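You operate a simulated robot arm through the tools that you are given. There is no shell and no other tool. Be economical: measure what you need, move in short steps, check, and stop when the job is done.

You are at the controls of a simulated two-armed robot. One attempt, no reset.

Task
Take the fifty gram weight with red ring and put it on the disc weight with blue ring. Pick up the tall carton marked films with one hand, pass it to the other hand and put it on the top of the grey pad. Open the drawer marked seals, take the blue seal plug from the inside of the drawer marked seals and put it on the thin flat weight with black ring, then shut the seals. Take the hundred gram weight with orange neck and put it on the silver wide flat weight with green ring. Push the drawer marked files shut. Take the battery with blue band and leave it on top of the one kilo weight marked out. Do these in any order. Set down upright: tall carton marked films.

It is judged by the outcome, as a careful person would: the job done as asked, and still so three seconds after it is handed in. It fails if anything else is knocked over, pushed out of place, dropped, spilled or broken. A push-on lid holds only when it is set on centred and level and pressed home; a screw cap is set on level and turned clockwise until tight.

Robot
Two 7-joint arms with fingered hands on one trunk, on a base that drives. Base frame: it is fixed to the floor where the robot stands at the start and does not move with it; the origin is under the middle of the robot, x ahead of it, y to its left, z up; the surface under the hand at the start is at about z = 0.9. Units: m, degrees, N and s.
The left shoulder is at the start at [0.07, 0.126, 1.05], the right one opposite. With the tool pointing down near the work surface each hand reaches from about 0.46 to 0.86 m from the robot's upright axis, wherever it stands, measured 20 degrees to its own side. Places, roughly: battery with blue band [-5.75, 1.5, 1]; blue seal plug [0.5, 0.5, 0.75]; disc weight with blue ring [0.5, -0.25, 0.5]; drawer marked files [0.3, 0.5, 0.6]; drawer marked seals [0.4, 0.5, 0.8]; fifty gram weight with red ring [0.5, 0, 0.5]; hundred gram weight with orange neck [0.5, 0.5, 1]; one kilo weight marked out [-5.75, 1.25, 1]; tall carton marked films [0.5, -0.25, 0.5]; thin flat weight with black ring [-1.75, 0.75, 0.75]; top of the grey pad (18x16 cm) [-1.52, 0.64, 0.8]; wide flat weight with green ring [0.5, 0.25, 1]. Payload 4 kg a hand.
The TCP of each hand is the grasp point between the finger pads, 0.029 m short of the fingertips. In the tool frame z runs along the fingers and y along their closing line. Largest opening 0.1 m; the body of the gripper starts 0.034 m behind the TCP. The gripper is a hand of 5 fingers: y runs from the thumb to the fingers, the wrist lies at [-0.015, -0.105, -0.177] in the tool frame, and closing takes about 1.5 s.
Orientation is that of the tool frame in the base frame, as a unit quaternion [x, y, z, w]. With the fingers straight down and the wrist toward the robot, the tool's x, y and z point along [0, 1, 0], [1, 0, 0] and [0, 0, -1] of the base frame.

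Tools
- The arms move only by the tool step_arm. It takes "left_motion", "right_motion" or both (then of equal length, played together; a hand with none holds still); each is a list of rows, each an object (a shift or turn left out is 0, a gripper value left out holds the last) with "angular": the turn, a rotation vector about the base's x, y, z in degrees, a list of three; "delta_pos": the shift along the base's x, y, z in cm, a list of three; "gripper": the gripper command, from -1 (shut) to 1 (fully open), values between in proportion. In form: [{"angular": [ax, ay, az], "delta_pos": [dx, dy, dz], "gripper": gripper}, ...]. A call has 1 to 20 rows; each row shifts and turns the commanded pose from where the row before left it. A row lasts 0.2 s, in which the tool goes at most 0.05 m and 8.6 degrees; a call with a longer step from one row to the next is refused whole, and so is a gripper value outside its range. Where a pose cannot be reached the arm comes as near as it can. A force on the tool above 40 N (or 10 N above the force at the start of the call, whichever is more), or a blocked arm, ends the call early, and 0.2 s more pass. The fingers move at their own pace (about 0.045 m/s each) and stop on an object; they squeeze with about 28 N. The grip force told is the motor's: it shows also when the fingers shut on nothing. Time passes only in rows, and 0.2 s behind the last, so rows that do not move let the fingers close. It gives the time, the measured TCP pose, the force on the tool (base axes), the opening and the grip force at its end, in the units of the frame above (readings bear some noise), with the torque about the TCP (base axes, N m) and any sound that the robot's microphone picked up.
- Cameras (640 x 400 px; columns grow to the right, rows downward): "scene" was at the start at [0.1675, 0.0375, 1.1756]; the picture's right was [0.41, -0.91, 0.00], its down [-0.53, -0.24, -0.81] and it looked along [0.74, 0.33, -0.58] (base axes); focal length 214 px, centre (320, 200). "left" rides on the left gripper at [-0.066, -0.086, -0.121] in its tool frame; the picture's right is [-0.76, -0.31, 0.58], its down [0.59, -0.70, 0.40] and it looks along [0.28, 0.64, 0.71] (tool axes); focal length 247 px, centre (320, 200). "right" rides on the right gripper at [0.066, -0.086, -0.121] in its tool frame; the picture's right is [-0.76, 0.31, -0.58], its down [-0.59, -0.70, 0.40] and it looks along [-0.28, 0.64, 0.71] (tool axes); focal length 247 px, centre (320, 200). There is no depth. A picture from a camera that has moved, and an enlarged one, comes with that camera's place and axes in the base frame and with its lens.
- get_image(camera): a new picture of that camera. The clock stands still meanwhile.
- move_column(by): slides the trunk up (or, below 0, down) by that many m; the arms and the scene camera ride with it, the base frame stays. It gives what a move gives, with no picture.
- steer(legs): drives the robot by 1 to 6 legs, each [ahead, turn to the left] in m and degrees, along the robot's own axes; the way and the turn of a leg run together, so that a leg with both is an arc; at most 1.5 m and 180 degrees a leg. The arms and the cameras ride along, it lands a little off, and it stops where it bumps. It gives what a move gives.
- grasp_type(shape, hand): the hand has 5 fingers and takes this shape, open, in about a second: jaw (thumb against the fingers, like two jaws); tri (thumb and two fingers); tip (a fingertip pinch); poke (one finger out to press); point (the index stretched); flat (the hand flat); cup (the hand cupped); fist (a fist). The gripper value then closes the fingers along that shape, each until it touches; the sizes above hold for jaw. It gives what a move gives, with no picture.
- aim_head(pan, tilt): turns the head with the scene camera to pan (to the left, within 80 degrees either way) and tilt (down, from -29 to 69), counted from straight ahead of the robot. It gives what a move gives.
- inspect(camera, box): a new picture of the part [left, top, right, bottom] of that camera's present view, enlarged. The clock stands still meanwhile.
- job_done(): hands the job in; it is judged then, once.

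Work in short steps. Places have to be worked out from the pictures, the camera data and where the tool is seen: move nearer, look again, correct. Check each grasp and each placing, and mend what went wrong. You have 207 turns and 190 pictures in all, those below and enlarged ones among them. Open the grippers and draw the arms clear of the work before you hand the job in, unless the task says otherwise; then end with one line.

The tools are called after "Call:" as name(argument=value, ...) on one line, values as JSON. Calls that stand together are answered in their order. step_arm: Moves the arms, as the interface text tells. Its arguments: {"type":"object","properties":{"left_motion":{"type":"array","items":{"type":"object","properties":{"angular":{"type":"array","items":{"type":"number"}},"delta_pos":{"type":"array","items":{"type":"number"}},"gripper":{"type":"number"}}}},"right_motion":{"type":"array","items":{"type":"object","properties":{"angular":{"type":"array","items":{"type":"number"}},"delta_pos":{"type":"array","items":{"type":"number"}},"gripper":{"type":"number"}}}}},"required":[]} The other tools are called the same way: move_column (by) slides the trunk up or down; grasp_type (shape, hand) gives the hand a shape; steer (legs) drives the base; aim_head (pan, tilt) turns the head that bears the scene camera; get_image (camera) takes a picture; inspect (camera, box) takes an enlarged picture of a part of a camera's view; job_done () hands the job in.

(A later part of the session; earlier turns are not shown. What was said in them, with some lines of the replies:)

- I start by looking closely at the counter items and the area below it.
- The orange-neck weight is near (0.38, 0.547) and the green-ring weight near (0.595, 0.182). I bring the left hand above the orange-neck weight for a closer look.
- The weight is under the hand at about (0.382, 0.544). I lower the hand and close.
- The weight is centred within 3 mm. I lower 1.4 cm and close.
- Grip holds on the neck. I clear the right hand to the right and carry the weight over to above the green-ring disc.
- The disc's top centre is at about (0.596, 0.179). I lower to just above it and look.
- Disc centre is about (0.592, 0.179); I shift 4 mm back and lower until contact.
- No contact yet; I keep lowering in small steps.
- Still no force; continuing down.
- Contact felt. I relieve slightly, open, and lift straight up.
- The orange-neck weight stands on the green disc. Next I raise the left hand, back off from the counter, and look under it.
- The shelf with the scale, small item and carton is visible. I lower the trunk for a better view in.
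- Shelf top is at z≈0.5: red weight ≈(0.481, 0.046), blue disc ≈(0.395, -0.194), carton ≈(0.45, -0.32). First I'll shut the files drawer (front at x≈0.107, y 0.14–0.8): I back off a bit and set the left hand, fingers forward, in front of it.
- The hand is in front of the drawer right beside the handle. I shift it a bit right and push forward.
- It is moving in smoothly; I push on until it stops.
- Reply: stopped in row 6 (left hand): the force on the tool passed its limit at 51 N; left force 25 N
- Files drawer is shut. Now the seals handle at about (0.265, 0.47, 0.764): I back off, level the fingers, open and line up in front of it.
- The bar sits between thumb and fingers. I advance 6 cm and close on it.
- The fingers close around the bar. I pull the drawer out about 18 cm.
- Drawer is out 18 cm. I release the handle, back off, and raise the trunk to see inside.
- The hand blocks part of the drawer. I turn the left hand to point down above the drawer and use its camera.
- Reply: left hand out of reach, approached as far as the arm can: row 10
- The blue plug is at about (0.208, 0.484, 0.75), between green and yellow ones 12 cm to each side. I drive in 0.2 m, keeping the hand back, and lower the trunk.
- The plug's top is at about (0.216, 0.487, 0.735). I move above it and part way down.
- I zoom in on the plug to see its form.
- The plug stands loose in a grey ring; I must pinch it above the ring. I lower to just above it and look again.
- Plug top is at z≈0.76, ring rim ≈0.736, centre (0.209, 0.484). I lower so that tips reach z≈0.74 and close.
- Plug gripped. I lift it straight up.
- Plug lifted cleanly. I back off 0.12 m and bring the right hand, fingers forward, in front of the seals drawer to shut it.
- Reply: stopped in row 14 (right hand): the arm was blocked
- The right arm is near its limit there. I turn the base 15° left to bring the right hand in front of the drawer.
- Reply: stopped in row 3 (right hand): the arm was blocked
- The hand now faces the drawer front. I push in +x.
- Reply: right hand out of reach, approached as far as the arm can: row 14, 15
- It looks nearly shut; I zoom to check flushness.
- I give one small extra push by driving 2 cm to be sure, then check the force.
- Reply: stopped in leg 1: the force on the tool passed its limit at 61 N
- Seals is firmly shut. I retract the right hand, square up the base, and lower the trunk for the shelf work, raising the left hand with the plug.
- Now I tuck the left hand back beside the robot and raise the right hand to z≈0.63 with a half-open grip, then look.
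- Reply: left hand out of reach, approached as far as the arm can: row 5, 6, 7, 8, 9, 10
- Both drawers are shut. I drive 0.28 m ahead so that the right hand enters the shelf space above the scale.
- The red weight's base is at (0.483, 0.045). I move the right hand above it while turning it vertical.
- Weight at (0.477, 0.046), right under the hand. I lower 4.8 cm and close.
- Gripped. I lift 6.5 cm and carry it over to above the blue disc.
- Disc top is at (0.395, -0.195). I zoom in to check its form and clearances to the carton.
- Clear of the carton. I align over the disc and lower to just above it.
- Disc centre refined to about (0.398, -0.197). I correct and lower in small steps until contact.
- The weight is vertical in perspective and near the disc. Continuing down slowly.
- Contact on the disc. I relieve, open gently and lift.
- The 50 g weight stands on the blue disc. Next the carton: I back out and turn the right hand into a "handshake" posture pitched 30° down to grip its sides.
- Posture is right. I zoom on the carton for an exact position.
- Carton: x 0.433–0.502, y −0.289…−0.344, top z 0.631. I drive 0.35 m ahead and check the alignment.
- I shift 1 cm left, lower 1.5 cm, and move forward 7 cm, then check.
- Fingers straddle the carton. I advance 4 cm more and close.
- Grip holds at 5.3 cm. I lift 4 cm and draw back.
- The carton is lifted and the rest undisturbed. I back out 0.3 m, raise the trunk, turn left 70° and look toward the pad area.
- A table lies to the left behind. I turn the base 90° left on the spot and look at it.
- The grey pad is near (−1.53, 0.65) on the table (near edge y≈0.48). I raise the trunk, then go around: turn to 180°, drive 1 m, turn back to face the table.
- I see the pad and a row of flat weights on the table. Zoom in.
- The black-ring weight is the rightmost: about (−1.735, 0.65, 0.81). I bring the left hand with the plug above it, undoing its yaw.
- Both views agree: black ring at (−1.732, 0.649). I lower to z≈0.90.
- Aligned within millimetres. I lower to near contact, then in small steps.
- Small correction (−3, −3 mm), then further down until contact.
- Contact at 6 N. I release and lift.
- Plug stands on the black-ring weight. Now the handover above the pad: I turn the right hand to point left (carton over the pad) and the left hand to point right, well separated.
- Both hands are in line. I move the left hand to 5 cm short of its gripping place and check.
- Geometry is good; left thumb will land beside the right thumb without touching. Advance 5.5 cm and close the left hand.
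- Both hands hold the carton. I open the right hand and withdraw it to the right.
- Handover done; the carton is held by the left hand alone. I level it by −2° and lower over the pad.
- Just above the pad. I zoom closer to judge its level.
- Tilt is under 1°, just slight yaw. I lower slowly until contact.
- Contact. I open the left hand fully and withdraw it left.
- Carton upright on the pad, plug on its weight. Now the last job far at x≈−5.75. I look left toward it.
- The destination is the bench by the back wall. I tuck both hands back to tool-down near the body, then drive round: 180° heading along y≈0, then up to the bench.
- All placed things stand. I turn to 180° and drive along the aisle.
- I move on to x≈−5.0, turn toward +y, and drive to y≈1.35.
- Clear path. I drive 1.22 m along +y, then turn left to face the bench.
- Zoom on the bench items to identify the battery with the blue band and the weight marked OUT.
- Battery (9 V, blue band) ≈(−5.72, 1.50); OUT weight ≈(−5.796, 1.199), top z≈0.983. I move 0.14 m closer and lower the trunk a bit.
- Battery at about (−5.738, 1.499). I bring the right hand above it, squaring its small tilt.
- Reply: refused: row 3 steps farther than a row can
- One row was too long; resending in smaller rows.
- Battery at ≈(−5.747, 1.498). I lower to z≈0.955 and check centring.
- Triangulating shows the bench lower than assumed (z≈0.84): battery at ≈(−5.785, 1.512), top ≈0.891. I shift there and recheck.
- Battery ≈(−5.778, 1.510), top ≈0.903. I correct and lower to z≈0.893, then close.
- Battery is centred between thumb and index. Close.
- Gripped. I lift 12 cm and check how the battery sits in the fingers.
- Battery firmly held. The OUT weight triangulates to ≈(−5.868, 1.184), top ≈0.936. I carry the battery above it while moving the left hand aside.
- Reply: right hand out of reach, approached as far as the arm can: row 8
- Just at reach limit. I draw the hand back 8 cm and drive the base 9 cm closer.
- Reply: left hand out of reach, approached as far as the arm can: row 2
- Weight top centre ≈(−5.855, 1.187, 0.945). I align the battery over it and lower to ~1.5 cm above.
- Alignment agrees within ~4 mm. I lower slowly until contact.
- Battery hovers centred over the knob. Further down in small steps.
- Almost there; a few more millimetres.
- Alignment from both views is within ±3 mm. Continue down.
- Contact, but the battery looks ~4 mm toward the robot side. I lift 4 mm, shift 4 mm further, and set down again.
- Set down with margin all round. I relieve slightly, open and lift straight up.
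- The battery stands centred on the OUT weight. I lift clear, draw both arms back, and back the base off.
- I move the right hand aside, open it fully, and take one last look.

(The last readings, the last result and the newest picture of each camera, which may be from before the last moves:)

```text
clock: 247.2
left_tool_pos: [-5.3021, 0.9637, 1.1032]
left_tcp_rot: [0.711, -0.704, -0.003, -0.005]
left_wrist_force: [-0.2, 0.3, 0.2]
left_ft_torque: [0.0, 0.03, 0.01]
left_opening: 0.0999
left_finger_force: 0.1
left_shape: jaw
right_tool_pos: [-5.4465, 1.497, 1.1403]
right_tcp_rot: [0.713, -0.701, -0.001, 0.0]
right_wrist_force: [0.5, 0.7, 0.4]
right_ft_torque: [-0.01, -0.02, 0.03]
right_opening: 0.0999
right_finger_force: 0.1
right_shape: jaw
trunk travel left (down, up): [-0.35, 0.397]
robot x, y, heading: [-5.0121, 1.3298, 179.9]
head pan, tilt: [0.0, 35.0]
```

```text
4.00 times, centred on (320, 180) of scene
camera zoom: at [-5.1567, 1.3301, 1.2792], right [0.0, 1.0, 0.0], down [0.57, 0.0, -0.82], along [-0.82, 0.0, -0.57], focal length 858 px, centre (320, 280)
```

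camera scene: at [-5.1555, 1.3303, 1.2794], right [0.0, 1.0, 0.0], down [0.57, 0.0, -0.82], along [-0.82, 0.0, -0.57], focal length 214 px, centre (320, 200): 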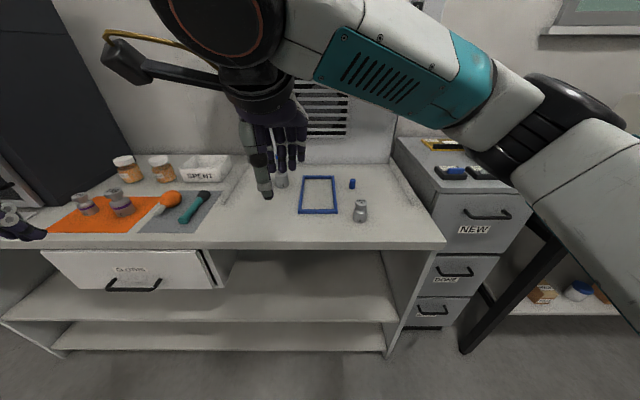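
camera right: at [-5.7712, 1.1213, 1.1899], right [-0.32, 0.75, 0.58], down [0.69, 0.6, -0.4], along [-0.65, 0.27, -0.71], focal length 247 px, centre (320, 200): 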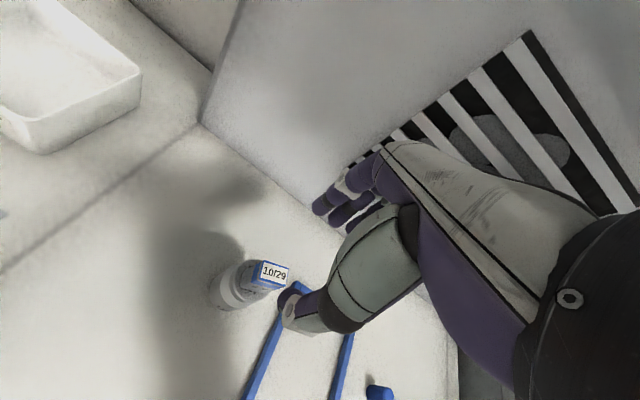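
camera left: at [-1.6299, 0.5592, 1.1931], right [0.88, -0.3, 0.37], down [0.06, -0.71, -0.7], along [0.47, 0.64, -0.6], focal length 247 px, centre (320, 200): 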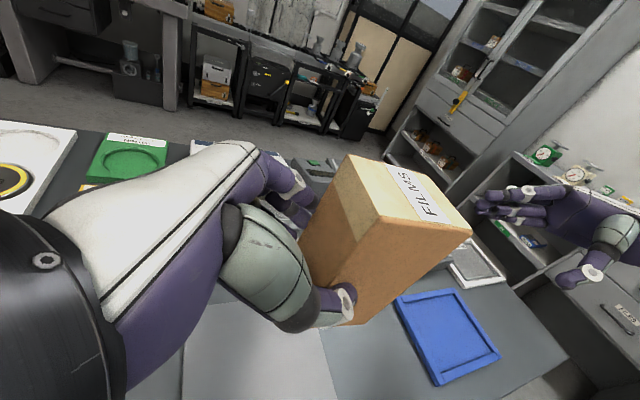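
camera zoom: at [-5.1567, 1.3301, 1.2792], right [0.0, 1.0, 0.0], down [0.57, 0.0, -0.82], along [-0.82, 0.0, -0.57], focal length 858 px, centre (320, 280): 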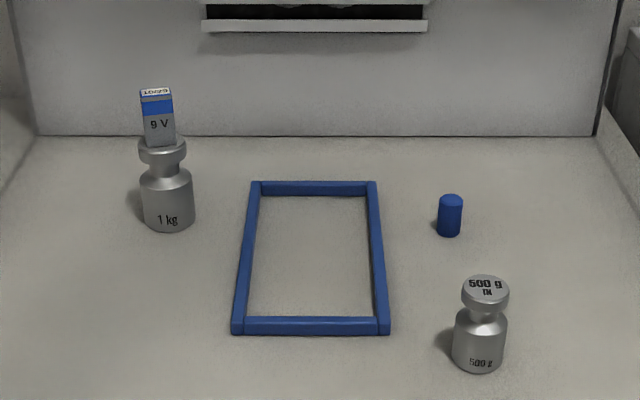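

Everything is in place and the hands are open and clear; I hand the job in.

Call:
job_done()

```text
The job is handed in.
```

All six jobs are done and handed in: the three weight and plug stacks, the films carton passed hand to hand and set upright on the grey pad, both drawers shut, and the battery on the OUT kilo. I saw each item in place after setting it down, and nothing was knocked over, dropped or pushed out of place in any view I took.
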